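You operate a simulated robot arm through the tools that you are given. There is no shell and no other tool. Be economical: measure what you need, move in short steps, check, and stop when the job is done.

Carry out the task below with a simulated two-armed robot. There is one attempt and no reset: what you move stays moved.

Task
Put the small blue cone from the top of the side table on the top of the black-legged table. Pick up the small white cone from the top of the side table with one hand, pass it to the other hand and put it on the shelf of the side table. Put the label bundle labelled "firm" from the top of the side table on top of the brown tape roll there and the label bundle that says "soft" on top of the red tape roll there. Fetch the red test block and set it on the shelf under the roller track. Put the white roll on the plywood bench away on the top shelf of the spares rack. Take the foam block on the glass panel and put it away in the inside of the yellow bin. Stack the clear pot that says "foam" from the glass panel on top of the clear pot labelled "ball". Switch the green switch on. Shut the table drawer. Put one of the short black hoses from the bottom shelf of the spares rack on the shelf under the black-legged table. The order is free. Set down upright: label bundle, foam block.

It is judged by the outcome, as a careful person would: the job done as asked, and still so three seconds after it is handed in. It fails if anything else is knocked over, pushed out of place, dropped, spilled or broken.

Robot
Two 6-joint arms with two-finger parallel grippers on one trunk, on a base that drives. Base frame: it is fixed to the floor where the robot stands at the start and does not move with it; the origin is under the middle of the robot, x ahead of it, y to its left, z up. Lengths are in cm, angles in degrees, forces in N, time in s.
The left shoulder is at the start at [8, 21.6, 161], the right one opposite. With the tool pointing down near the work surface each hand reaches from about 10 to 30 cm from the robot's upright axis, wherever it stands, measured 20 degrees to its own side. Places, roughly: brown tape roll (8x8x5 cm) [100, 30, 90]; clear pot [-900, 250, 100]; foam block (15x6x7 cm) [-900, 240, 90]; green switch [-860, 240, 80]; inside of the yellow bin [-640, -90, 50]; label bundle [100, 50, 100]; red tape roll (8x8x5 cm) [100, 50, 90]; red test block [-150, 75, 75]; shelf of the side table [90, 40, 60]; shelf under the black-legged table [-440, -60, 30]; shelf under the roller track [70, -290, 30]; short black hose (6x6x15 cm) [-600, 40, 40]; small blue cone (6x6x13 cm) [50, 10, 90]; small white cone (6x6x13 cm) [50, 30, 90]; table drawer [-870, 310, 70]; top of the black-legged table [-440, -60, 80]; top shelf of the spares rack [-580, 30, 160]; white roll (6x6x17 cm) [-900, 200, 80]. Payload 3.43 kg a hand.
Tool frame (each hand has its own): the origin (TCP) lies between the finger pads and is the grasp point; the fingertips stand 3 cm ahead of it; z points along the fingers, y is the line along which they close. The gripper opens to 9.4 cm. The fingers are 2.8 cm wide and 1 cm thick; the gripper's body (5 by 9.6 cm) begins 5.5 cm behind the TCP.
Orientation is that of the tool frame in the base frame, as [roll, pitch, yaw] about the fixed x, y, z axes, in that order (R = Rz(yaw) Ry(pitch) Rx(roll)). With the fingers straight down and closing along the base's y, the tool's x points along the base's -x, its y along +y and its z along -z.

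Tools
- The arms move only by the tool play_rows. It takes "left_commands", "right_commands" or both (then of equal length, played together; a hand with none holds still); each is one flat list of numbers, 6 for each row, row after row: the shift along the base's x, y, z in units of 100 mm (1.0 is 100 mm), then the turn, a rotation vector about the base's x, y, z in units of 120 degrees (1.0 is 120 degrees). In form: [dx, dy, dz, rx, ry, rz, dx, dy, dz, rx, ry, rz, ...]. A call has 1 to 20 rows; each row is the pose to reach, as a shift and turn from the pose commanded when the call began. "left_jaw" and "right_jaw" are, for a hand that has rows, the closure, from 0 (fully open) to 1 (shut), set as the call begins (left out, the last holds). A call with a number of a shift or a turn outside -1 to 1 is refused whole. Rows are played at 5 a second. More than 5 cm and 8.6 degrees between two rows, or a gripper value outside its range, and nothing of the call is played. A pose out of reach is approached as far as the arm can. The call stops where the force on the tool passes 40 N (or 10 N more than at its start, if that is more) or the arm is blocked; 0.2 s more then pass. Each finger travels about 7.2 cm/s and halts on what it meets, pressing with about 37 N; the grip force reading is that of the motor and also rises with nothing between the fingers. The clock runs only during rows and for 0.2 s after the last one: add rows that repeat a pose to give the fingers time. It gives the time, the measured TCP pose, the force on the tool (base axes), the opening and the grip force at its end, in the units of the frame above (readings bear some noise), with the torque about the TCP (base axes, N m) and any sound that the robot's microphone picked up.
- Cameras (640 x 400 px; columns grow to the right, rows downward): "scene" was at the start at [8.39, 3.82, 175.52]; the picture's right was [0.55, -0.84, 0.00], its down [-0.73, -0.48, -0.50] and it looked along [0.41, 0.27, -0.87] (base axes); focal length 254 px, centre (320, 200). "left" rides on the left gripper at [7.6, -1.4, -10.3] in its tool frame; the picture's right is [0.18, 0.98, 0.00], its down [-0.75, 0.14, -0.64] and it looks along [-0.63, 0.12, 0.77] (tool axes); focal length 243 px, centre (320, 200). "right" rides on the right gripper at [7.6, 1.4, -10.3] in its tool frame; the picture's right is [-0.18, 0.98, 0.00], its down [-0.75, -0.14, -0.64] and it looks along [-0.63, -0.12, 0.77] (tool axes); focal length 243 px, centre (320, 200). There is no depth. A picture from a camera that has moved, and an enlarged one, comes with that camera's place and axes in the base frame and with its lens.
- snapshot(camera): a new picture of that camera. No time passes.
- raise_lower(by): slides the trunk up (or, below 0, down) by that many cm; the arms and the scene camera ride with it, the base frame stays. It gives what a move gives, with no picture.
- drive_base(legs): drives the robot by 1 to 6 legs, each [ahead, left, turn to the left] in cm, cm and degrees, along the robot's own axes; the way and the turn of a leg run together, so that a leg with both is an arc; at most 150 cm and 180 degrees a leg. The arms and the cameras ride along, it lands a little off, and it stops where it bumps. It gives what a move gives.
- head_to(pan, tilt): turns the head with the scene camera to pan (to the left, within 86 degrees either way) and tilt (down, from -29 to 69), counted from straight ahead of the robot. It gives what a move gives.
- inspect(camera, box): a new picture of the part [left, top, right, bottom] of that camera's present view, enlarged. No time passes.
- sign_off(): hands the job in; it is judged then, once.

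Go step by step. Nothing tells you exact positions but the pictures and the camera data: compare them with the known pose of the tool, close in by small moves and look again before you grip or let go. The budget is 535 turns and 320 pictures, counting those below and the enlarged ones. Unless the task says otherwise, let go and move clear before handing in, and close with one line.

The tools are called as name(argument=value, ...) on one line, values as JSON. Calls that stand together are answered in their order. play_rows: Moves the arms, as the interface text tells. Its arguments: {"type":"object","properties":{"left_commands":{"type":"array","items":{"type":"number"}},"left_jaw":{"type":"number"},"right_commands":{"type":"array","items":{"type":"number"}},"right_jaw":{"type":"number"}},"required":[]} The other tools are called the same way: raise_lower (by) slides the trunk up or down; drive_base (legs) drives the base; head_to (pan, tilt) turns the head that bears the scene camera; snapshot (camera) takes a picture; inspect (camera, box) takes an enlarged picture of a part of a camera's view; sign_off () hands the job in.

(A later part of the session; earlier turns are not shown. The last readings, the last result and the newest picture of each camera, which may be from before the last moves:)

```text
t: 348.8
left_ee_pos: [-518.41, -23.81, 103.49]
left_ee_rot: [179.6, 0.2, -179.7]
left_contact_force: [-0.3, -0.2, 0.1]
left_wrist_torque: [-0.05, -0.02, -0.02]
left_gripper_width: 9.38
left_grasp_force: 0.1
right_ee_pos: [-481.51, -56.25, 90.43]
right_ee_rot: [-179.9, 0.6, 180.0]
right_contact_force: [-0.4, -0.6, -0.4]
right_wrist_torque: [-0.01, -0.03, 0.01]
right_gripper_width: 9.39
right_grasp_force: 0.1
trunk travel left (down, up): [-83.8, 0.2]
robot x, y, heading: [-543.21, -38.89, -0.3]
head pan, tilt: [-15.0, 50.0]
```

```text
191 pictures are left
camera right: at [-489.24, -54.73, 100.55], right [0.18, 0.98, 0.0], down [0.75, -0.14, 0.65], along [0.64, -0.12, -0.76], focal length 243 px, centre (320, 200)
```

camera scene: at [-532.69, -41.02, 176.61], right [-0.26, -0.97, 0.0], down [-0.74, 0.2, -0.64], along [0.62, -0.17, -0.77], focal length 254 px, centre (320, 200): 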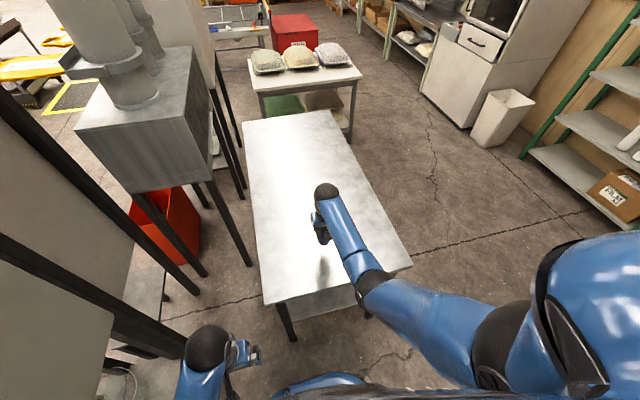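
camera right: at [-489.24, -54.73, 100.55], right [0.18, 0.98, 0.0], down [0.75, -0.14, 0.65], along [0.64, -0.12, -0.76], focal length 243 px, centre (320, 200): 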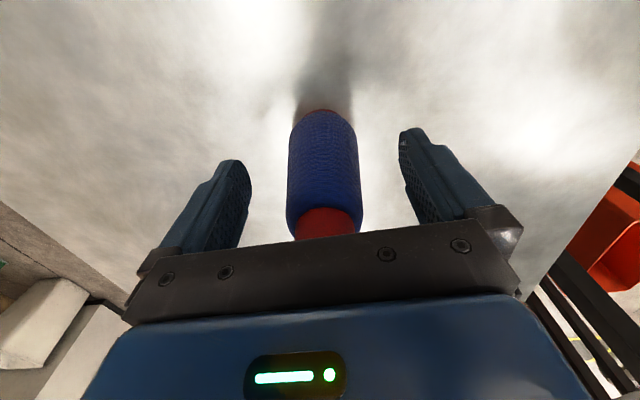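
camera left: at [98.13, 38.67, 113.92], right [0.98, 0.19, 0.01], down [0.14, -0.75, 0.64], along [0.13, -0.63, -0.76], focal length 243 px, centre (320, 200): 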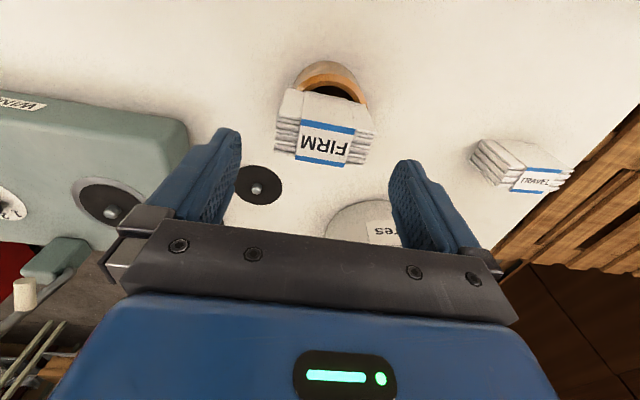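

The cone stands on the black-legged table. I lift straight up and back off.

play_rows(right_commands=[0, 0, 0.35, 0, 0, 0, 0, 0, 0.7, 0, 0, 0, 0, 0, 1, 0, 0, 0])

play_rows(right_commands=[0, 0, 0.3, 0, 0, 0])

drive_base(legs=[[-35, 0, 0.2]])

head_to(pan=0, tilt=40)

snapshot(camera="scene")

```text
t: 349.6
left_ee_pos: [-518.29, -23.91, 103.27]
left_ee_rot: [179.6, 0.1, -179.9]
left_contact_force: [0.6, -0.2, 0.5]
left_wrist_torque: [-0.02, -0.03, -0.01]
left_gripper_width: 9.4
left_grasp_force: 0.1
right_ee_pos: [-481.43, -56.33, 100.39]
right_ee_rot: [180.0, 0.6, -179.9]
right_contact_force: [-0.1, 0.6, 0.2]
right_wrist_torque: [0.04, 0.0, -0.02]
right_gripper_width: 9.41
right_grasp_force: 0.1
trunk travel left (down, up): [-83.8, 0.2]
robot x, y, heading: [-543.23, -39.13, -0.2]
head pan, tilt: [-15.0, 50.0]
```

```text
t: 350.0
left_ee_pos: [-518.29, -23.86, 103.21]
left_ee_rot: [179.6, 0.2, -179.8]
left_contact_force: [0.9, 0.0, -0.2]
left_wrist_torque: [0.04, -0.04, -0.04]
left_gripper_width: 9.42
left_grasp_force: 0.1
right_ee_pos: [-481.57, -56.17, 103.43]
right_ee_rot: [180.0, 0.5, -179.8]
right_contact_force: [0.3, 1.2, 0.3]
right_wrist_torque: [0.01, 0.02, 0.03]
right_gripper_width: 9.39
right_grasp_force: 0.0
trunk travel left (down, up): [-83.8, 0.2]
robot x, y, heading: [-542.55, -38.79, 0.1]
head pan, tilt: [-15.0, 50.0]
```

```text
t: 352.3
left_ee_pos: [-553.28, -23.81, 103.24]
left_ee_rot: [179.5, 0.0, -179.9]
left_contact_force: [1.1, -0.3, 1.4]
left_wrist_torque: [0.0, 0.05, -0.01]
left_gripper_width: 9.42
left_grasp_force: 0.0
right_ee_pos: [-516.44, -56.17, 103.32]
right_ee_rot: [179.9, 0.4, -180.0]
right_contact_force: [0.0, 0.8, -0.1]
right_wrist_torque: [0.03, 0.03, 0.0]
right_gripper_width: 9.41
right_grasp_force: 0.1
trunk travel left (down, up): [-83.8, 0.2]
robot x, y, heading: [-577.99, -38.88, -0.3]
head pan, tilt: [-15.0, 50.0]
```

```text
t: 353.0
left_ee_pos: [-553.45, -23.82, 103.31]
left_ee_rot: [179.6, 0.2, -179.8]
left_contact_force: [-0.1, 0.7, 0.0]
left_wrist_torque: [-0.02, 0.01, 0.01]
left_gripper_width: 9.43
left_grasp_force: 0.1
right_ee_pos: [-516.66, -56.13, 103.36]
right_ee_rot: [180.0, 0.6, 179.9]
right_contact_force: [1.1, -0.8, 0.3]
right_wrist_torque: [0.0, -0.02, 0.0]
right_gripper_width: 9.4
right_grasp_force: 0.1
trunk travel left (down, up): [-83.8, 0.2]
robot x, y, heading: [-578.18, -39.17, -0.2]
head pan, tilt: [0.0, 40.0]
```

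```text
190 pictures are left
camera scene: at [-566.81, -38.94, 178.01], right [-0.01, -1.0, 0.0], down [-0.64, 0.0, -0.77], along [0.77, 0.0, -0.64], focal length 254 px, centre (320, 200)
```

scene: 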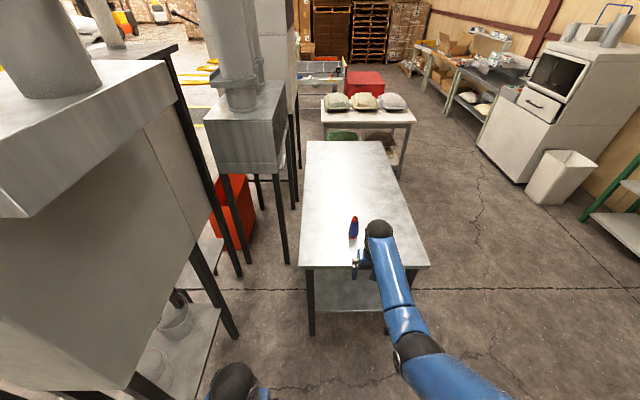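

The blue cone stands well. Next the hose: I retract the right hand and turn to face the spares rack to the north.

play_rows(right_commands=[-0.35, 0, 0, 0, 0, 0, -0.7, 0, 0, 0, 0, 0, -1, 0, -0.05, 0, 0, 0])

play_rows(right_commands=[-0.35, 0, 0, 0, 0, 0, -0.7, 0, 0, 0, 0, 0, -1, 0, -0.05, 0, 0, 0])

drive_base(legs=[[0, -18, 0], [0, 0, 90]])

head_to(pan=0, tilt=35)

snapshot(camera="scene")

```text
t: 353.8
left_ee_pos: [-553.57, -23.78, 103.3]
left_ee_rot: [179.6, 0.2, -180.0]
left_contact_force: [0.3, 0.8, 0.1]
left_wrist_torque: [-0.02, -0.02, -0.03]
left_gripper_width: 9.42
left_grasp_force: 0.0
right_ee_pos: [-526.91, -56.09, 103.03]
right_ee_rot: [179.9, 0.7, 180.0]
right_contact_force: [-0.4, 0.1, 0.2]
right_wrist_torque: [0.0, -0.02, -0.02]
right_gripper_width: 9.4
right_grasp_force: 0.1
trunk travel left (down, up): [-83.8, 0.2]
robot x, y, heading: [-578.32, -38.97, -0.4]
head pan, tilt: [0.0, 40.0]
```

```text
t: 354.6
left_ee_pos: [-553.53, -23.75, 103.3]
left_ee_rot: [179.6, 0.2, -180.0]
left_contact_force: [0.2, -0.1, 0.0]
left_wrist_torque: [0.05, 0.01, 0.0]
left_gripper_width: 9.41
left_grasp_force: 0.0
right_ee_pos: [-536.82, -56.44, 102.39]
right_ee_rot: [180.0, 0.6, 180.0]
right_contact_force: [0.5, -0.7, -0.5]
right_wrist_torque: [-0.01, 0.02, -0.04]
right_gripper_width: 9.41
right_grasp_force: 0.0
trunk travel left (down, up): [-83.8, 0.2]
robot x, y, heading: [-578.36, -39.33, -0.4]
head pan, tilt: [0.0, 40.0]
```

```text
t: 360.0
left_ee_pos: [-593.92, -32.39, 103.28]
left_ee_rot: [179.6, 0.2, -89.0]
left_contact_force: [0.2, -0.6, -0.1]
left_wrist_torque: [-0.01, -0.01, 0.0]
left_gripper_width: 9.4
left_grasp_force: 0.1
right_ee_pos: [-561.62, -15.06, 102.19]
right_ee_rot: [180.0, 0.5, -89.0]
right_contact_force: [-0.1, -0.7, 0.8]
right_wrist_torque: [0.01, 0.03, 0.0]
right_gripper_width: 9.41
right_grasp_force: 0.1
trunk travel left (down, up): [-83.8, 0.2]
robot x, y, heading: [-577.87, -56.76, 90.6]
head pan, tilt: [0.0, 40.0]
```

```text
t: 360.6
left_ee_pos: [-593.98, -32.36, 103.28]
left_ee_rot: [179.7, 0.3, -89.0]
left_contact_force: [0.1, -1.2, -0.2]
left_wrist_torque: [0.0, 0.01, -0.01]
left_gripper_width: 9.41
left_grasp_force: 0.0
right_ee_pos: [-561.59, -14.97, 102.28]
right_ee_rot: [-180.0, 0.6, -89.0]
right_contact_force: [-0.2, 0.6, 0.0]
right_wrist_torque: [-0.01, 0.0, 0.0]
right_gripper_width: 9.4
right_grasp_force: 0.0
trunk travel left (down, up): [-83.8, 0.2]
robot x, y, heading: [-577.89, -56.87, 90.9]
head pan, tilt: [0.0, 35.0]
```

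```text
189 pictures are left
camera scene: at [-578.6, -44.8, 178.78], right [1.0, 0.01, 0.0], down [0.01, -0.57, -0.82], along [-0.01, 0.82, -0.57], focal length 254 px, centre (320, 200)
```

scene: 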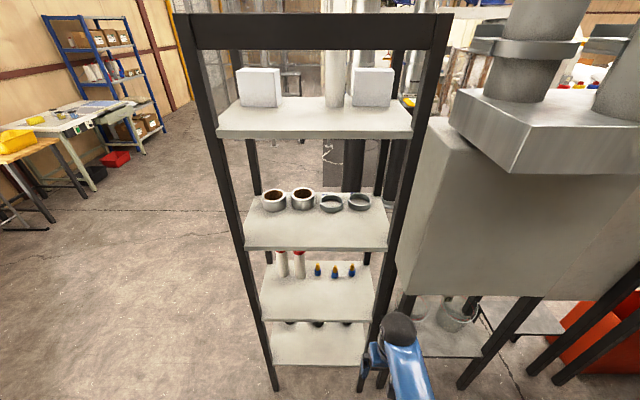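

The rack faces me with shelves at z≈40, 80, 120 and 157; three short black hoses stand on the bottom shelf around y≈27. I lower the trunk and pitch the right hand forward.

raise_lower(by=-40)

raise_lower(by=-10)

play_rows(right_commands=[0, 0, 0, 0.065, 0, 0, 0, -0.1, 0.1, 0.13, 0, 0, 0, -0.2, 0.1, 0.195, 0, 0, 0, -0.2, 0.1, 0.26, 0, 0, 0, -0.2, 0.1, 0.325, 0, 0, 0, -0.2, 0.1, 0.39, 0, 0, 0, -0.2, 0.1, 0.455, 0, 0, 0, -0.2, 0.1, 0.5, 0, 0, 0, -0.2, 0.1, 0.5417, 0, 0])

snapshot(camera="right")

head_to(pan=0, tilt=45)

snapshot(camera="scene")

```text
t: 364.5
left_ee_pos: [-593.84, -32.35, 63.35]
left_ee_rot: [179.6, 0.2, -89.0]
left_contact_force: [0.4, 0.1, 0.4]
left_wrist_torque: [0.02, 0.0, -0.02]
left_gripper_width: 9.42
left_grasp_force: 0.0
right_ee_pos: [-561.61, -15.0, 62.31]
right_ee_rot: [180.0, 0.6, -89.0]
right_contact_force: [-0.8, 0.0, 0.3]
right_wrist_torque: [-0.02, -0.01, 0.01]
right_gripper_width: 9.4
right_grasp_force: 0.2
trunk travel left (down, up): [-43.8, 40.2]
robot x, y, heading: [-578.18, -56.84, 90.7]
head pan, tilt: [0.0, 35.0]
```

```text
t: 365.8
left_ee_pos: [-593.92, -32.26, 53.32]
left_ee_rot: [179.6, 0.2, -89.0]
left_contact_force: [-0.2, -0.4, -0.1]
left_wrist_torque: [0.0, 0.0, 0.0]
left_gripper_width: 9.41
left_grasp_force: 0.0
right_ee_pos: [-561.72, -15.06, 52.33]
right_ee_rot: [179.9, 0.6, -88.9]
right_contact_force: [-0.4, 0.4, 0.6]
right_wrist_torque: [0.01, 0.01, 0.0]
right_gripper_width: 9.38
right_grasp_force: 0.1
trunk travel left (down, up): [-33.8, 50.2]
robot x, y, heading: [-578.18, -56.48, 90.6]
head pan, tilt: [0.0, 35.0]
```

```text
t: 367.8
left_ee_pos: [-593.91, -32.25, 53.36]
left_ee_rot: [179.6, 0.2, -89.0]
left_contact_force: [1.0, 0.0, 0.1]
left_wrist_torque: [-0.01, 0.0, -0.01]
left_gripper_width: 9.42
left_grasp_force: 0.1
right_ee_pos: [-561.69, -16.98, 53.24]
right_ee_rot: [-178.0, 65.7, -87.9]
right_contact_force: [-0.7, 0.4, 0.1]
right_wrist_torque: [0.01, -0.01, -0.01]
right_gripper_width: 9.39
right_grasp_force: 0.1
trunk travel left (down, up): [-33.8, 50.2]
robot x, y, heading: [-578.36, -56.93, 90.9]
head pan, tilt: [0.0, 35.0]
```

```text
188 pictures are left
camera right: at [-562.94, -29.41, 50.5], right [-0.99, 0.07, 0.15], down [0.13, -0.27, 0.95], along [0.11, 0.96, 0.26], focal length 243 px, centre (320, 200)
```

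right: 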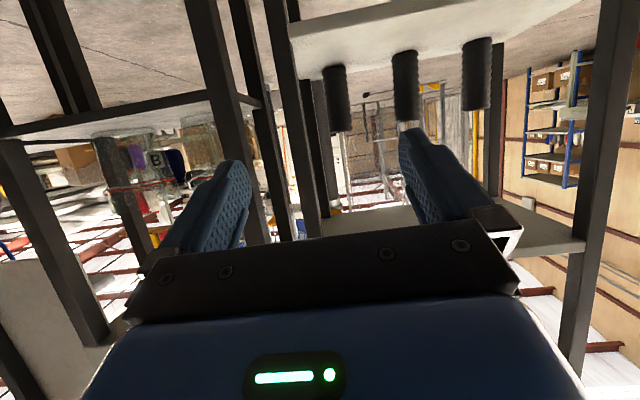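

```text
t: 368.5
left_ee_pos: [-593.96, -32.26, 53.29]
left_ee_rot: [179.5, 0.2, -89.0]
left_contact_force: [0.7, -0.4, -0.6]
left_wrist_torque: [-0.02, 0.02, -0.01]
left_gripper_width: 9.38
left_grasp_force: 0.1
right_ee_pos: [-561.52, -16.95, 53.18]
right_ee_rot: [-177.9, 65.6, -87.7]
right_contact_force: [0.3, 0.3, 0.1]
right_wrist_torque: [-0.01, 0.0, -0.01]
right_gripper_width: 9.42
right_grasp_force: 0.1
trunk travel left (down, up): [-33.8, 50.2]
robot x, y, heading: [-578.08, -56.79, 90.9]
head pan, tilt: [0.0, 45.0]
```

```text
187 pictures are left
camera scene: at [-578.61, -45.48, 127.3], right [1.0, 0.01, 0.0], down [0.01, -0.71, -0.71], along [-0.01, 0.71, -0.71], focal length 254 px, centre (320, 200)
```

scene: 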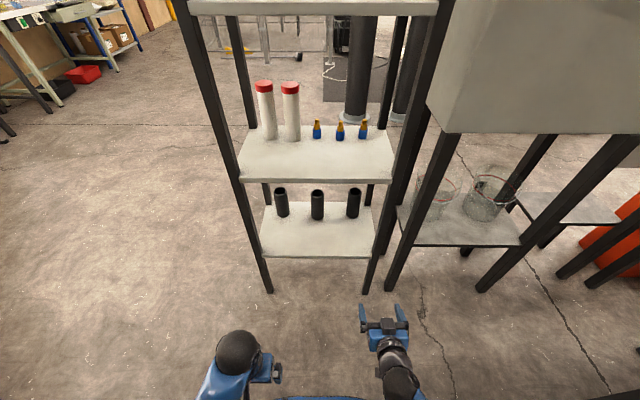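

The middle hose stands at about [-580, 35], z 36–51. I shift forward and left so the right hand lines up with it.

drive_base(legs=[[12, 0, -0.8], [0, 18, 0]])

snapshot(camera="right")

inspect(camera="scene", box=[220, 160, 460, 320])

```text
t: 370.9
left_ee_pos: [-611.75, -19.81, 53.32]
left_ee_rot: [179.7, 0.2, -89.9]
left_contact_force: [-0.4, 0.7, -0.3]
left_wrist_torque: [0.0, 0.02, -0.01]
left_gripper_width: 9.4
left_grasp_force: 0.1
right_ee_pos: [-579.06, -4.92, 53.29]
right_ee_rot: [-177.8, 65.6, -88.6]
right_contact_force: [0.1, -0.8, -0.5]
right_wrist_torque: [0.01, 0.01, 0.0]
right_gripper_width: 9.41
right_grasp_force: 0.1
trunk travel left (down, up): [-33.8, 50.2]
robot x, y, heading: [-596.37, -44.48, 89.7]
head pan, tilt: [0.0, 45.0]
```

```text
186 pictures are left
camera right: at [-580.71, -17.34, 50.51], right [-0.98, 0.09, 0.15], down [0.12, -0.27, 0.95], along [0.12, 0.96, 0.26], focal length 243 px, centre (320, 200)
```

right: 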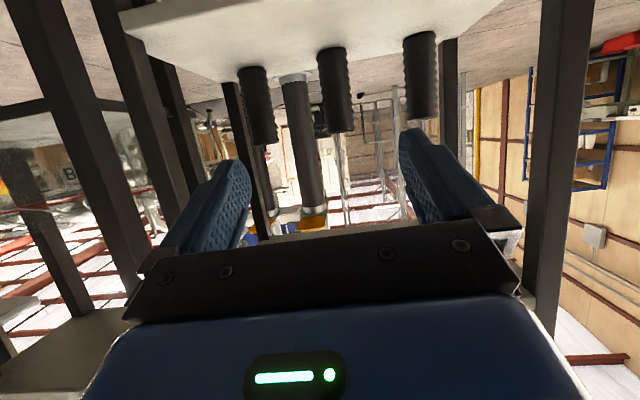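

```text
2.50 times, centred on (340, 240) of scene
camera zoom: at [-596.72, -33.13, 127.3], right [1.0, -0.01, 0.0], down [0.0, -0.71, -0.71], along [0.0, 0.71, -0.71], focal length 636 px, centre (270, 100)
```

zoom: 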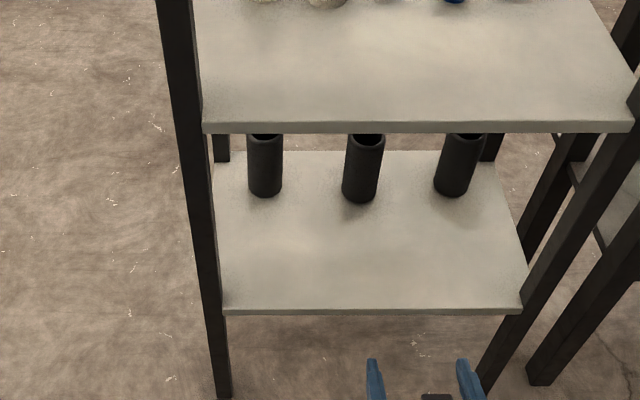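

play_rows(right_commands=[-0.08, 0, -0.3, 0, 0, 0, -0.1, 0, -0.75, 0, 0, 0])

drive_base(legs=[[22, 0, 0]])

snapshot(camera="right")

inspect(camera="scene", box=[220, 160, 460, 320])

```text
t: 371.5
left_ee_pos: [-611.74, -19.74, 53.44]
left_ee_rot: [179.6, 0.2, -90.0]
left_contact_force: [-0.6, -0.2, 0.5]
left_wrist_torque: [0.01, -0.02, 0.0]
left_gripper_width: 9.39
left_grasp_force: 0.0
right_ee_pos: [-580.05, -5.05, 45.66]
right_ee_rot: [-177.9, 65.6, -88.7]
right_contact_force: [-0.9, 0.9, 0.4]
right_wrist_torque: [0.02, -0.02, -0.01]
right_gripper_width: 9.4
right_grasp_force: 0.1
trunk travel left (down, up): [-33.8, 50.2]
robot x, y, heading: [-596.41, -44.22, 89.9]
head pan, tilt: [0.0, 45.0]
```

```text
t: 373.2
left_ee_pos: [-611.59, 1.82, 53.31]
left_ee_rot: [179.6, 0.0, -90.1]
left_contact_force: [0.9, 0.1, -1.1]
left_wrist_torque: [0.01, 0.0, -0.05]
left_gripper_width: 9.4
left_grasp_force: 0.0
right_ee_pos: [-579.81, 16.35, 45.6]
right_ee_rot: [-177.9, 65.5, -88.8]
right_contact_force: [0.6, 0.4, 0.2]
right_wrist_torque: [-0.03, 0.0, -0.01]
right_gripper_width: 9.39
right_grasp_force: 0.1
trunk travel left (down, up): [-33.8, 50.2]
robot x, y, heading: [-596.17, -23.38, 89.6]
head pan, tilt: [0.0, 45.0]
```

```text
184 pictures are left
camera right: at [-581.45, 4.01, 42.94], right [-0.98, 0.09, 0.15], down [0.12, -0.27, 0.95], along [0.13, 0.96, 0.26], focal length 243 px, centre (320, 200)
```

right: 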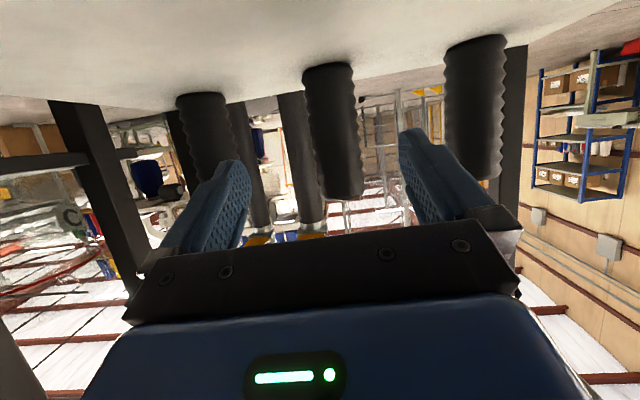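

```text
2.50 times, centred on (340, 240) of scene
camera zoom: at [-596.48, -11.59, 127.29], right [1.0, -0.01, 0.0], down [0.0, -0.71, -0.71], along [0.0, 0.71, -0.71], focal length 636 px, centre (270, 100)
```

zoom: 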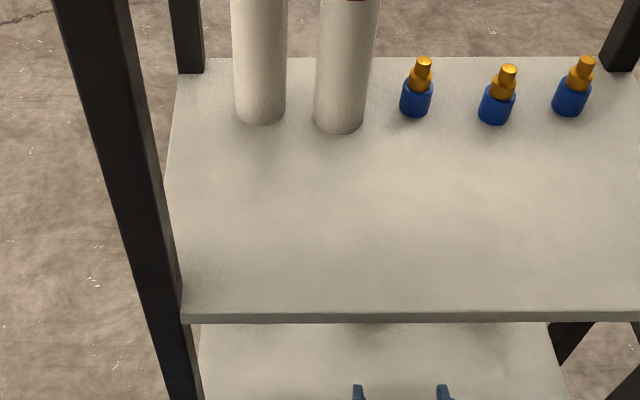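

play_rows(right_commands=[-0.02, 0.3, -0.05, 0, 0, 0, -0.04, 0.6, -0.1, 0, 0, 0, -0.04, 0.9, -0.1, 0, 0, 0])

snapshot(camera="right")

```text
t: 374.0
left_ee_pos: [-611.6, 1.65, 53.3]
left_ee_rot: [179.6, 0.2, -90.1]
left_contact_force: [0.7, 1.0, -0.8]
left_wrist_torque: [0.03, -0.03, 0.0]
left_gripper_width: 9.39
left_grasp_force: 0.0
right_ee_pos: [-580.39, 25.36, 44.57]
right_ee_rot: [-177.8, 65.5, -88.7]
right_contact_force: [0.0, -0.3, 0.5]
right_wrist_torque: [-0.01, 0.0, -0.02]
right_gripper_width: 9.38
right_grasp_force: 0.1
trunk travel left (down, up): [-33.8, 50.2]
robot x, y, heading: [-596.33, -22.83, 89.7]
head pan, tilt: [0.0, 45.0]
```

```text
182 pictures are left
camera right: at [-581.92, 13.0, 41.9], right [-0.98, 0.09, 0.15], down [0.12, -0.27, 0.95], along [0.13, 0.96, 0.26], focal length 243 px, centre (320, 200)
```

right: 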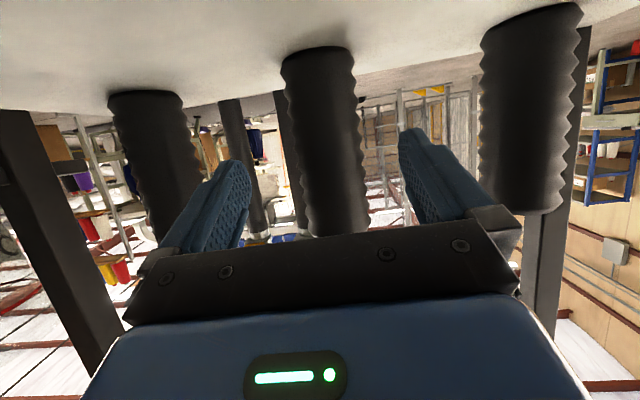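

play_rows(right_commands=[0, 0.3, 0, 0, 0, 0, 0, 0.6, 0, 0, 0, 0, 0, 0.88, 0, 0, 0, 0])

snapshot(camera="right")

```text
t: 374.8
left_ee_pos: [-611.51, 1.87, 53.24]
left_ee_rot: [179.5, 0.2, -90.1]
left_contact_force: [0.3, -0.1, 1.1]
left_wrist_torque: [-0.02, 0.0, -0.02]
left_gripper_width: 9.42
left_grasp_force: 0.1
right_ee_pos: [-580.14, 34.39, 44.68]
right_ee_rot: [-177.9, 65.4, -88.6]
right_contact_force: [-0.5, -0.2, -0.5]
right_wrist_torque: [0.01, 0.02, 0.02]
right_gripper_width: 9.39
right_grasp_force: 0.1
trunk travel left (down, up): [-33.8, 50.2]
robot x, y, heading: [-596.42, -22.99, 89.4]
head pan, tilt: [0.0, 45.0]
```

```text
181 pictures are left
camera right: at [-581.78, 22.02, 41.97], right [-0.98, 0.09, 0.15], down [0.12, -0.27, 0.95], along [0.12, 0.96, 0.26], focal length 243 px, centre (320, 200)
```

right: 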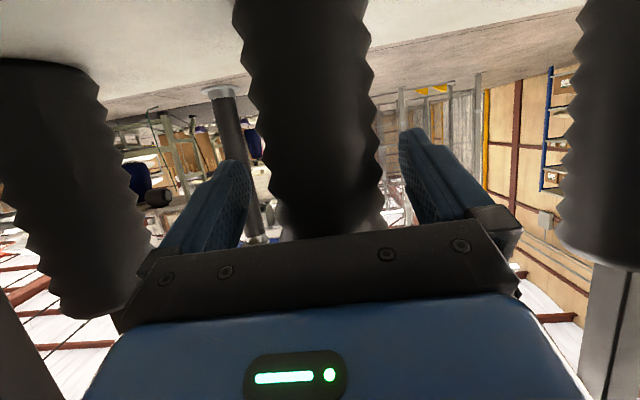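

play_rows(right_commands=[0, 0, 0, 0, 0, 0, 0, 0, 0, 0, 0, 0, 0, 0, 0, 0, 0, 0, 0, 0, 0, 0, 0, 0], right_jaw=1)

play_rows(right_commands=[0, 0, 0.15, 0, 0, 0, 0, 0, 0.3, 0, 0, 0, 0, 0, 0.5, 0, 0, 0])

snapshot(camera="right")

```text
t: 375.8
left_ee_pos: [-611.62, 1.82, 53.35]
left_ee_rot: [179.7, 0.1, -90.0]
left_contact_force: [0.1, -0.5, -0.7]
left_wrist_torque: [0.01, 0.0, -0.04]
left_gripper_width: 9.39
left_grasp_force: 0.1
right_ee_pos: [-580.27, 34.41, 44.72]
right_ee_rot: [-178.0, 65.7, -88.7]
right_contact_force: [-0.7, 0.1, 3.3]
right_wrist_torque: [0.13, -0.06, 0.02]
right_gripper_width: 6.34
right_grasp_force: 37.2
trunk travel left (down, up): [-33.8, 50.2]
robot x, y, heading: [-596.49, -22.96, 89.5]
head pan, tilt: [0.0, 45.0]
```

```text
t: 376.6
left_ee_pos: [-611.58, 1.71, 53.37]
left_ee_rot: [179.7, 0.2, -90.1]
left_contact_force: [0.4, -0.2, 0.1]
left_wrist_torque: [-0.03, 0.04, 0.0]
left_gripper_width: 9.42
left_grasp_force: 0.1
right_ee_pos: [-580.39, 34.36, 49.58]
right_ee_rot: [-177.9, 65.5, -88.7]
right_contact_force: [0.9, 0.4, -1.3]
right_wrist_torque: [0.03, 0.0, 0.01]
right_gripper_width: 6.33
right_grasp_force: 37.4
trunk travel left (down, up): [-33.8, 50.2]
robot x, y, heading: [-596.58, -22.99, 89.9]
head pan, tilt: [0.0, 45.0]
```

```text
180 pictures are left
camera right: at [-581.95, 21.87, 46.9], right [-0.98, 0.09, 0.15], down [0.12, -0.27, 0.95], along [0.13, 0.96, 0.26], focal length 243 px, centre (320, 200)
```

right: 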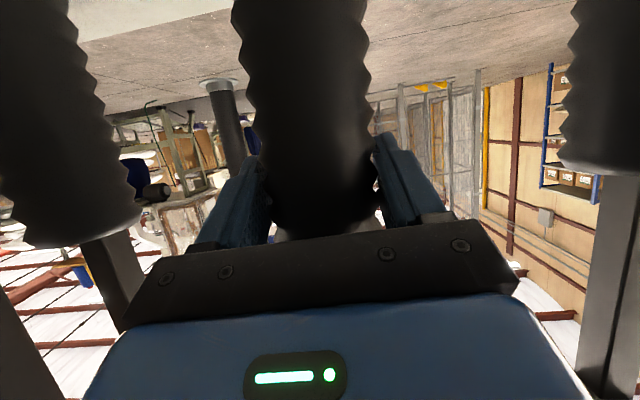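

The hose is lifted. I retract the arm, back out of the rack and turn towards the black-legged table.

play_rows(right_commands=[0, -0.3, 0, 0, 0, 0, 0, -0.6, 0, 0, 0, 0, 0, -0.95, 0, 0, 0, 0])

play_rows(right_commands=[0, -0.3, 0, 0, 0, 0, 0, -0.6, 0, 0, 0, 0, 0, -0.9, 0, 0, 0, 0])

drive_base(legs=[[-22, 0, 0], [0, -22, 0], [0, 0, -90]])

snapshot(camera="right")

head_to(pan=0, tilt=35)

snapshot(camera="scene")

```text
t: 377.4
left_ee_pos: [-611.57, 1.79, 53.25]
left_ee_rot: [179.5, 0.3, -90.1]
left_contact_force: [-0.5, -0.6, -0.1]
left_wrist_torque: [-0.02, 0.02, -0.02]
left_gripper_width: 9.38
left_grasp_force: 0.1
right_ee_pos: [-580.33, 24.69, 49.71]
right_ee_rot: [-177.9, 65.7, -88.8]
right_contact_force: [0.7, -1.0, -0.9]
right_wrist_torque: [-0.02, 0.0, 0.0]
right_gripper_width: 6.32
right_grasp_force: 36.9
trunk travel left (down, up): [-33.8, 50.2]
robot x, y, heading: [-596.28, -22.91, 89.6]
head pan, tilt: [0.0, 45.0]
```

```text
t: 378.2
left_ee_pos: [-611.55, 1.62, 53.45]
left_ee_rot: [179.6, 0.3, -90.2]
left_contact_force: [-0.2, -0.2, -0.4]
left_wrist_torque: [0.0, 0.02, 0.02]
left_gripper_width: 9.38
left_grasp_force: 0.0
right_ee_pos: [-580.32, 15.71, 49.52]
right_ee_rot: [-178.0, 65.6, -88.7]
right_contact_force: [-0.4, -0.6, -1.8]
right_wrist_torque: [-0.01, 0.0, 0.01]
right_gripper_width: 6.31
right_grasp_force: 37.2
trunk travel left (down, up): [-33.8, 50.2]
robot x, y, heading: [-596.35, -22.84, 89.6]
head pan, tilt: [0.0, 45.0]
```

```text
t: 385.0
left_ee_pos: [-549.63, -30.35, 53.35]
left_ee_rot: [179.6, 0.1, 179.0]
left_contact_force: [0.1, 1.2, 0.5]
left_wrist_torque: [0.0, 0.01, 0.0]
left_gripper_width: 9.4
left_grasp_force: 0.0
right_ee_pos: [-535.94, -61.92, 49.48]
right_ee_rot: [-177.8, 65.5, -179.8]
right_contact_force: [-0.1, -0.5, -1.4]
right_wrist_torque: [-0.03, 0.0, 0.01]
right_gripper_width: 6.33
right_grasp_force: 37.0
trunk travel left (down, up): [-33.8, 50.2]
robot x, y, heading: [-574.29, -45.35, -1.3]
head pan, tilt: [0.0, 45.0]
```

```text
179 pictures are left
camera right: at [-548.47, -60.09, 46.82], right [0.1, 0.98, 0.15], down [-0.28, -0.12, 0.95], along [0.96, -0.14, 0.26], focal length 243 px, centre (320, 200)
```

right: 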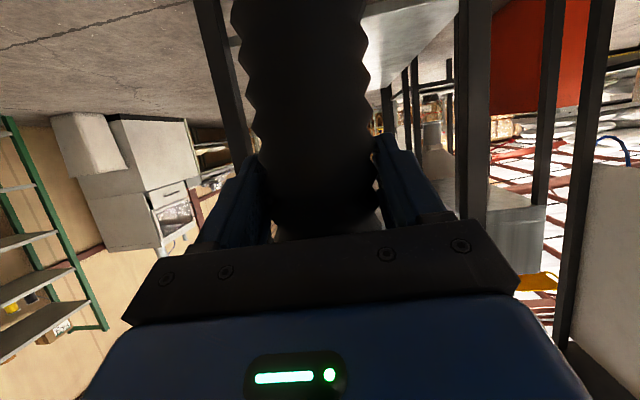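

```text
t: 385.7
left_ee_pos: [-549.61, -30.36, 53.41]
left_ee_rot: [179.5, 0.1, 179.0]
left_contact_force: [0.0, 0.9, -0.7]
left_wrist_torque: [-0.03, 0.01, -0.03]
left_gripper_width: 9.41
left_grasp_force: 0.1
right_ee_pos: [-535.92, -61.93, 49.52]
right_ee_rot: [-177.9, 65.4, -179.6]
right_contact_force: [0.5, -0.6, -0.4]
right_wrist_torque: [-0.01, 0.04, 0.03]
right_gripper_width: 6.33
right_grasp_force: 37.0
trunk travel left (down, up): [-33.8, 50.2]
robot x, y, heading: [-574.58, -45.31, -1.5]
head pan, tilt: [0.0, 35.0]
```

```text
178 pictures are left
camera scene: at [-562.9, -45.29, 128.77], right [-0.02, -1.0, 0.0], down [-0.57, 0.01, -0.82], along [0.82, -0.02, -0.57], focal length 254 px, centre (320, 200)
```

scene: 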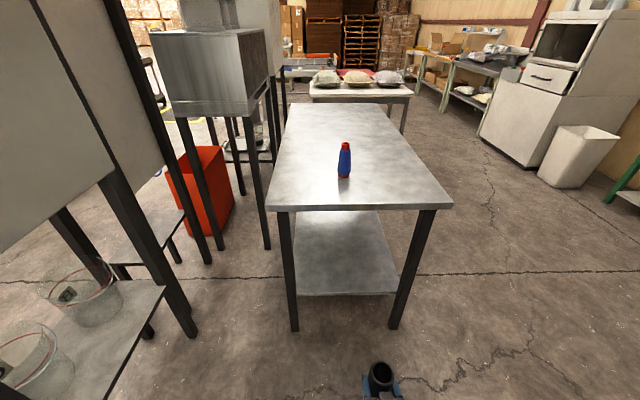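

The shelf under the table is at z≈30 with its west edge at x≈-494. I lower the hand to z 43 and drive 34 cm forward.

play_rows(right_commands=[0, 0, -0.3, 0, 0, 0, 0, 0, -0.6, 0, 0, 0])

drive_base(legs=[[34, 2, 1.4]])

snapshot(camera="scene")

snapshot(camera="right")

```text
t: 386.3
left_ee_pos: [-549.55, -30.41, 53.27]
left_ee_rot: [179.6, 0.0, 179.0]
left_contact_force: [-1.0, -0.9, -0.6]
left_wrist_torque: [0.01, 0.0, 0.04]
left_gripper_width: 9.4
left_grasp_force: 0.1
right_ee_pos: [-535.98, -61.98, 43.49]
right_ee_rot: [-178.0, 65.5, -179.9]
right_contact_force: [0.0, 0.2, -1.9]
right_wrist_torque: [0.0, 0.0, 0.06]
right_gripper_width: 6.3
right_grasp_force: 36.8
trunk travel left (down, up): [-33.8, 50.2]
robot x, y, heading: [-574.46, -44.89, -1.1]
head pan, tilt: [0.0, 35.0]
```

```text
t: 388.5
left_ee_pos: [-516.07, -28.28, 53.41]
left_ee_rot: [179.5, 0.2, -179.7]
left_contact_force: [0.7, -0.4, 1.0]
left_wrist_torque: [0.04, -0.02, 0.01]
left_gripper_width: 9.4
left_grasp_force: 0.1
right_ee_pos: [-501.83, -59.67, 43.48]
right_ee_rot: [-177.9, 65.5, -178.5]
right_contact_force: [0.3, -0.6, -0.8]
right_wrist_torque: [0.01, -0.01, 0.04]
right_gripper_width: 6.32
right_grasp_force: 36.7
trunk travel left (down, up): [-33.8, 50.2]
robot x, y, heading: [-540.45, -43.75, -0.3]
head pan, tilt: [0.0, 35.0]
```

```text
177 pictures are left
camera scene: at [-529.01, -43.46, 128.77], right [0.0, -1.0, 0.0], down [-0.57, 0.0, -0.82], along [0.82, 0.0, -0.57], focal length 254 px, centre (320, 200)
```

scene: 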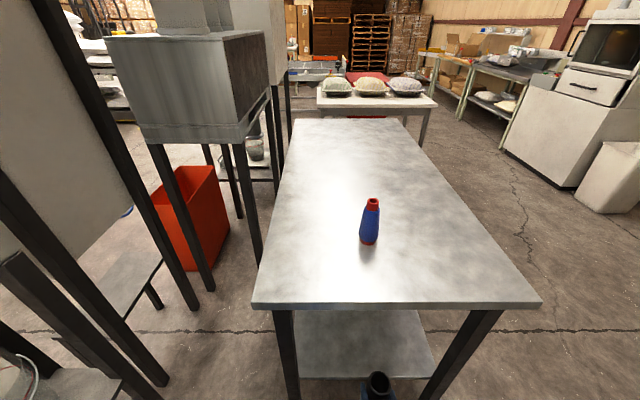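

```text
176 pictures are left
camera right: at [-514.35, -58.12, 40.76], right [0.08, 0.98, 0.15], down [-0.27, -0.12, 0.95], along [0.96, -0.12, 0.26], focal length 243 px, centre (320, 200)
```

right: 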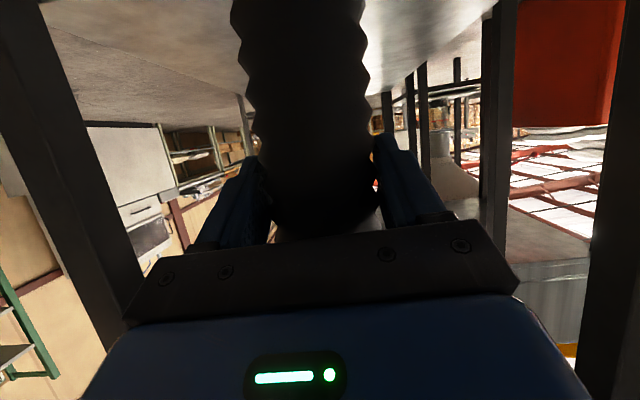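

play_rows(right_commands=[0.3, 0, 0, 0, 0, 0, 0.6, 0, 0, 0, 0, 0, 0.9, 0, 0, 0, 0, 0])

play_rows(right_commands=[0.3, 0, 0, 0, 0, 0, 0.6, 0, 0, 0, 0, 0, 0.75, 0, 0, 0, 0, 0])

snapshot(camera="right")

```text
t: 389.3
left_ee_pos: [-516.07, -28.2, 53.27]
left_ee_rot: [179.6, 0.1, -179.8]
left_contact_force: [-0.2, 0.3, -0.1]
left_wrist_torque: [0.0, 0.02, 0.0]
left_gripper_width: 9.42
left_grasp_force: 0.0
right_ee_pos: [-492.97, -59.63, 43.37]
right_ee_rot: [-177.9, 65.5, -178.5]
right_contact_force: [0.4, -0.5, -1.2]
right_wrist_torque: [-0.01, -0.01, -0.04]
right_gripper_width: 6.29
right_grasp_force: 37.0
trunk travel left (down, up): [-33.8, 50.2]
robot x, y, heading: [-540.65, -43.51, -0.2]
head pan, tilt: [0.0, 35.0]
```

```text
t: 390.1
left_ee_pos: [-516.09, -28.32, 53.43]
left_ee_rot: [179.6, 0.1, -179.8]
left_contact_force: [-0.2, 0.0, -0.5]
left_wrist_torque: [-0.03, 0.0, -0.01]
left_gripper_width: 9.39
left_grasp_force: 0.1
right_ee_pos: [-485.38, -59.73, 43.58]
right_ee_rot: [-177.8, 65.5, -178.4]
right_contact_force: [0.8, 0.4, -2.0]
right_wrist_torque: [0.02, 0.02, 0.01]
right_gripper_width: 6.32
right_grasp_force: 37.1
trunk travel left (down, up): [-33.8, 50.2]
robot x, y, heading: [-540.63, -43.48, -0.4]
head pan, tilt: [0.0, 35.0]
```

```text
175 pictures are left
camera right: at [-497.93, -58.14, 40.84], right [0.08, 0.98, 0.15], down [-0.27, -0.12, 0.95], along [0.96, -0.12, 0.26], focal length 243 px, centre (320, 200)
```

right: 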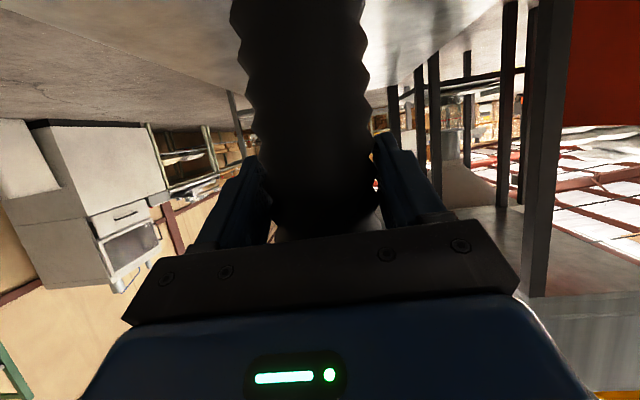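

Over the shelf. I lower by trunk steps until contact.

raise_lower(by=-3)

raise_lower(by=-1)

raise_lower(by=-1)

```text
t: 390.9
left_ee_pos: [-516.07, -28.23, 50.31]
left_ee_rot: [179.5, 0.1, -179.8]
left_contact_force: [0.3, 0.0, -0.1]
left_wrist_torque: [0.01, 0.01, 0.0]
left_gripper_width: 9.41
left_grasp_force: 0.0
right_ee_pos: [-485.31, -59.67, 40.6]
right_ee_rot: [-177.9, 65.5, -178.5]
right_contact_force: [-0.6, -0.3, -0.9]
right_wrist_torque: [-0.01, 0.0, -0.01]
right_gripper_width: 6.32
right_grasp_force: 37.1
trunk travel left (down, up): [-30.8, 53.2]
robot x, y, heading: [-541.34, -43.69, -0.1]
head pan, tilt: [0.0, 35.0]
```

```text
t: 391.5
left_ee_pos: [-515.93, -28.2, 49.37]
left_ee_rot: [179.6, 0.2, -179.8]
left_contact_force: [0.7, 0.1, 0.1]
left_wrist_torque: [0.0, 0.01, -0.01]
left_gripper_width: 9.39
left_grasp_force: 0.1
right_ee_pos: [-485.41, -59.71, 39.43]
right_ee_rot: [-177.9, 65.5, -178.4]
right_contact_force: [-0.2, -0.8, -1.6]
right_wrist_torque: [0.01, 0.02, 0.01]
right_gripper_width: 6.34
right_grasp_force: 37.3
trunk travel left (down, up): [-29.8, 54.2]
robot x, y, heading: [-540.57, -43.34, -0.1]
head pan, tilt: [0.0, 35.0]
```

```text
t: 392.1
left_ee_pos: [-516.07, -28.22, 48.38]
left_ee_rot: [179.5, 0.0, -179.8]
left_contact_force: [0.6, 0.0, 0.1]
left_wrist_torque: [0.01, -0.01, 0.0]
left_gripper_width: 9.38
left_grasp_force: 0.0
right_ee_pos: [-485.41, -59.6, 38.49]
right_ee_rot: [-177.9, 65.5, -178.5]
right_contact_force: [0.9, -0.4, -1.6]
right_wrist_torque: [-0.02, 0.01, -0.05]
right_gripper_width: 6.32
right_grasp_force: 37.2
trunk travel left (down, up): [-28.8, 55.2]
robot x, y, heading: [-541.03, -43.79, -0.4]
head pan, tilt: [0.0, 35.0]
```

raise_lower(by=-0.8)

raise_lower(by=-0.8)

snapshot(camera="right")

```text
t: 392.6
left_ee_pos: [-516.11, -28.21, 47.51]
left_ee_rot: [179.6, 0.1, -179.9]
left_contact_force: [0.2, -0.1, -0.2]
left_wrist_torque: [-0.01, 0.01, -0.03]
left_gripper_width: 9.41
left_grasp_force: 0.1
right_ee_pos: [-485.52, -59.68, 37.82]
right_ee_rot: [-177.9, 65.5, -178.5]
right_contact_force: [0.4, 0.0, -2.0]
right_wrist_torque: [-0.01, 0.05, 0.01]
right_gripper_width: 6.33
right_grasp_force: 37.4
trunk travel left (down, up): [-28.0, 56.0]
robot x, y, heading: [-540.66, -43.56, -0.2]
head pan, tilt: [0.0, 35.0]
```

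```text
t: 393.2
left_ee_pos: [-516.07, -28.18, 46.65]
left_ee_rot: [179.6, 0.1, -179.8]
left_contact_force: [-0.9, -0.4, -0.4]
left_wrist_torque: [-0.03, 0.0, 0.0]
left_gripper_width: 9.4
left_grasp_force: 0.0
right_ee_pos: [-485.39, -59.71, 36.93]
right_ee_rot: [-177.9, 65.5, -178.5]
right_contact_force: [0.0, -0.1, -0.7]
right_wrist_torque: [0.01, 0.0, 0.0]
right_gripper_width: 6.33
right_grasp_force: 37.3
trunk travel left (down, up): [-27.2, 56.8]
robot x, y, heading: [-540.58, -43.65, -0.3]
head pan, tilt: [0.0, 35.0]
```

```text
174 pictures are left
camera right: at [-497.96, -58.13, 34.27], right [0.08, 0.98, 0.15], down [-0.27, -0.12, 0.95], along [0.96, -0.12, 0.26], focal length 243 px, centre (320, 200)
```

right: 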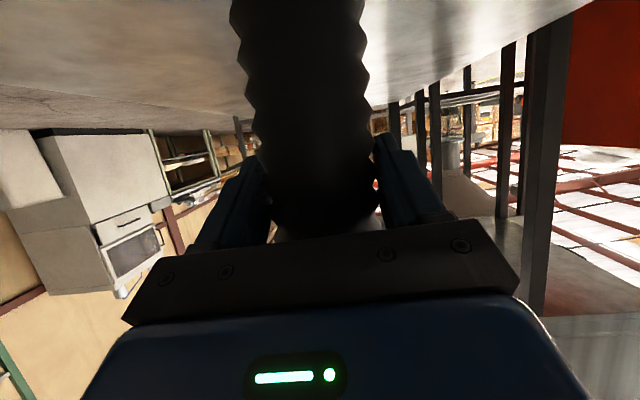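

raise_lower(by=-1)

raise_lower(by=-1)

raise_lower(by=-1)

```text
t: 393.8
left_ee_pos: [-516.04, -28.1, 45.75]
left_ee_rot: [179.6, 0.2, -179.8]
left_contact_force: [-0.4, 0.8, -0.4]
left_wrist_torque: [0.01, 0.02, 0.01]
left_gripper_width: 9.39
left_grasp_force: 0.0
right_ee_pos: [-485.41, -59.67, 35.96]
right_ee_rot: [-177.9, 65.5, -178.5]
right_contact_force: [0.1, 0.4, -1.0]
right_wrist_torque: [0.01, -0.03, 0.02]
right_gripper_width: 6.33
right_grasp_force: 37.0
trunk travel left (down, up): [-26.2, 57.8]
robot x, y, heading: [-540.52, -43.8, -0.5]
head pan, tilt: [0.0, 35.0]
```

```text
t: 394.4
left_ee_pos: [-515.99, -28.16, 44.81]
left_ee_rot: [179.6, 0.1, -179.8]
left_contact_force: [0.7, 0.2, 0.0]
left_wrist_torque: [-0.02, 0.01, 0.03]
left_gripper_width: 9.38
left_grasp_force: 0.1
right_ee_pos: [-485.36, -59.59, 34.96]
right_ee_rot: [-177.9, 65.5, -178.6]
right_contact_force: [-0.6, 0.0, -0.4]
right_wrist_torque: [-0.01, 0.07, -0.05]
right_gripper_width: 6.32
right_grasp_force: 36.5
trunk travel left (down, up): [-25.2, 58.8]
robot x, y, heading: [-540.93, -43.25, -0.2]
head pan, tilt: [0.0, 35.0]
```

```text
t: 394.9
left_ee_pos: [-516.17, -28.31, 43.96]
left_ee_rot: [179.5, 0.2, -179.9]
left_contact_force: [0.5, 0.2, 0.2]
left_wrist_torque: [0.04, -0.01, 0.01]
left_gripper_width: 9.4
left_grasp_force: 0.1
right_ee_pos: [-485.12, -59.57, 34.88]
right_ee_rot: [-178.0, 66.6, -178.4]
right_contact_force: [-12.0, -1.1, 18.7]
right_wrist_torque: [-0.07, 0.46, 0.02]
right_gripper_width: 6.3
right_grasp_force: 37.2
trunk travel left (down, up): [-24.3, 59.7]
robot x, y, heading: [-540.77, -43.59, -0.1]
head pan, tilt: [0.0, 35.0]
stopped: the force on the tool passed its limit at 43 N (the readings are from after the stop); the commanded pose is now the measured one
```

Contact at TCP z≈34.9. I release and check.

play_rows(right_commands=[0, 0, 0.02, 0, 0, 0, 0, 0, 0.02, 0, 0, 0, 0, 0, 0.02, 0, 0, 0, 0, 0, 0.02, 0, 0, 0], right_jaw=0)

snapshot(camera="right")

```text
t: 395.9
left_ee_pos: [-516.05, -28.28, 43.85]
left_ee_rot: [179.6, 0.1, -179.9]
left_contact_force: [0.5, 0.6, 0.6]
left_wrist_torque: [-0.01, -0.02, -0.01]
left_gripper_width: 9.38
left_grasp_force: 0.0
right_ee_pos: [-485.09, -59.69, 34.81]
right_ee_rot: [-178.1, 66.3, -178.5]
right_contact_force: [0.2, 0.4, -0.3]
right_wrist_torque: [0.02, 0.04, 0.01]
right_gripper_width: 9.41
right_grasp_force: 0.1
trunk travel left (down, up): [-24.3, 59.7]
robot x, y, heading: [-540.59, -43.49, -0.1]
head pan, tilt: [0.0, 35.0]
```

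```text
173 pictures are left
camera right: at [-497.63, -58.08, 31.9], right [0.08, 0.98, 0.15], down [-0.29, -0.13, 0.95], along [0.96, -0.12, 0.27], focal length 243 px, centre (320, 200)
```

right: 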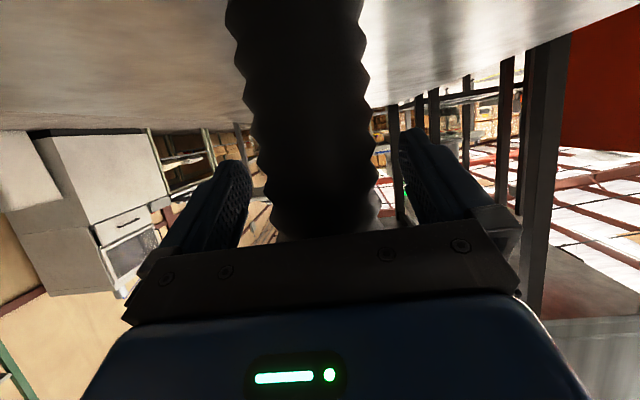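

The hose stands on the shelf. I retreat straight back.

play_rows(right_commands=[-0.3, 0, 0.02, 0, 0, 0, -0.6, 0, 0.05, 0, 0, 0, -0.95, 0, 0.1, 0, 0, 0])

drive_base(legs=[[-35, 0, 0]])

snapshot(camera="scene")

```text
t: 396.7
left_ee_pos: [-516.1, -28.28, 43.84]
left_ee_rot: [179.6, 0.2, -179.9]
left_contact_force: [-0.4, -0.6, 0.2]
left_wrist_torque: [0.0, -0.01, 0.03]
left_gripper_width: 9.41
left_grasp_force: 0.0
right_ee_pos: [-494.8, -59.57, 35.92]
right_ee_rot: [-178.0, 66.3, -178.3]
right_contact_force: [0.5, 0.8, 0.1]
right_wrist_torque: [0.03, -0.03, 0.01]
right_gripper_width: 9.42
right_grasp_force: 0.0
trunk travel left (down, up): [-24.3, 59.7]
robot x, y, heading: [-540.89, -43.31, -0.2]
head pan, tilt: [0.0, 35.0]
```

```text
t: 398.9
left_ee_pos: [-551.0, -28.26, 43.8]
left_ee_rot: [179.6, 0.2, -179.7]
left_contact_force: [0.0, -0.2, -0.4]
left_wrist_torque: [0.01, -0.03, -0.02]
left_gripper_width: 9.4
left_grasp_force: 0.0
right_ee_pos: [-529.74, -59.42, 36.0]
right_ee_rot: [-178.1, 66.2, -178.4]
right_contact_force: [0.5, -0.2, 0.1]
right_wrist_torque: [0.02, 0.02, 0.0]
right_gripper_width: 9.4
right_grasp_force: 0.1
trunk travel left (down, up): [-24.3, 59.7]
robot x, y, heading: [-575.89, -43.48, 0.0]
head pan, tilt: [0.0, 35.0]
```

```text
172 pictures are left
camera scene: at [-564.2, -43.36, 119.26], right [0.0, -1.0, 0.0], down [-0.57, 0.0, -0.82], along [0.82, 0.0, -0.57], focal length 254 px, centre (320, 200)
```

scene: 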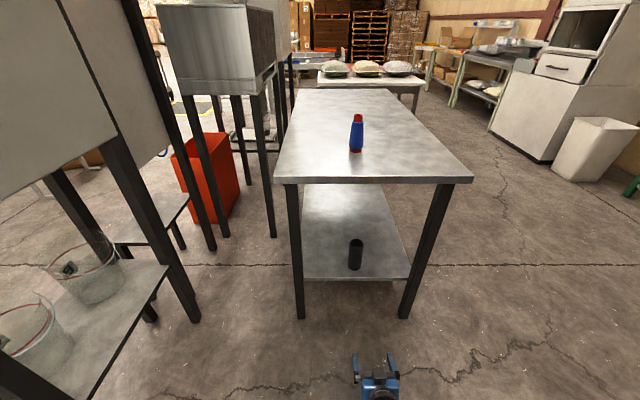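

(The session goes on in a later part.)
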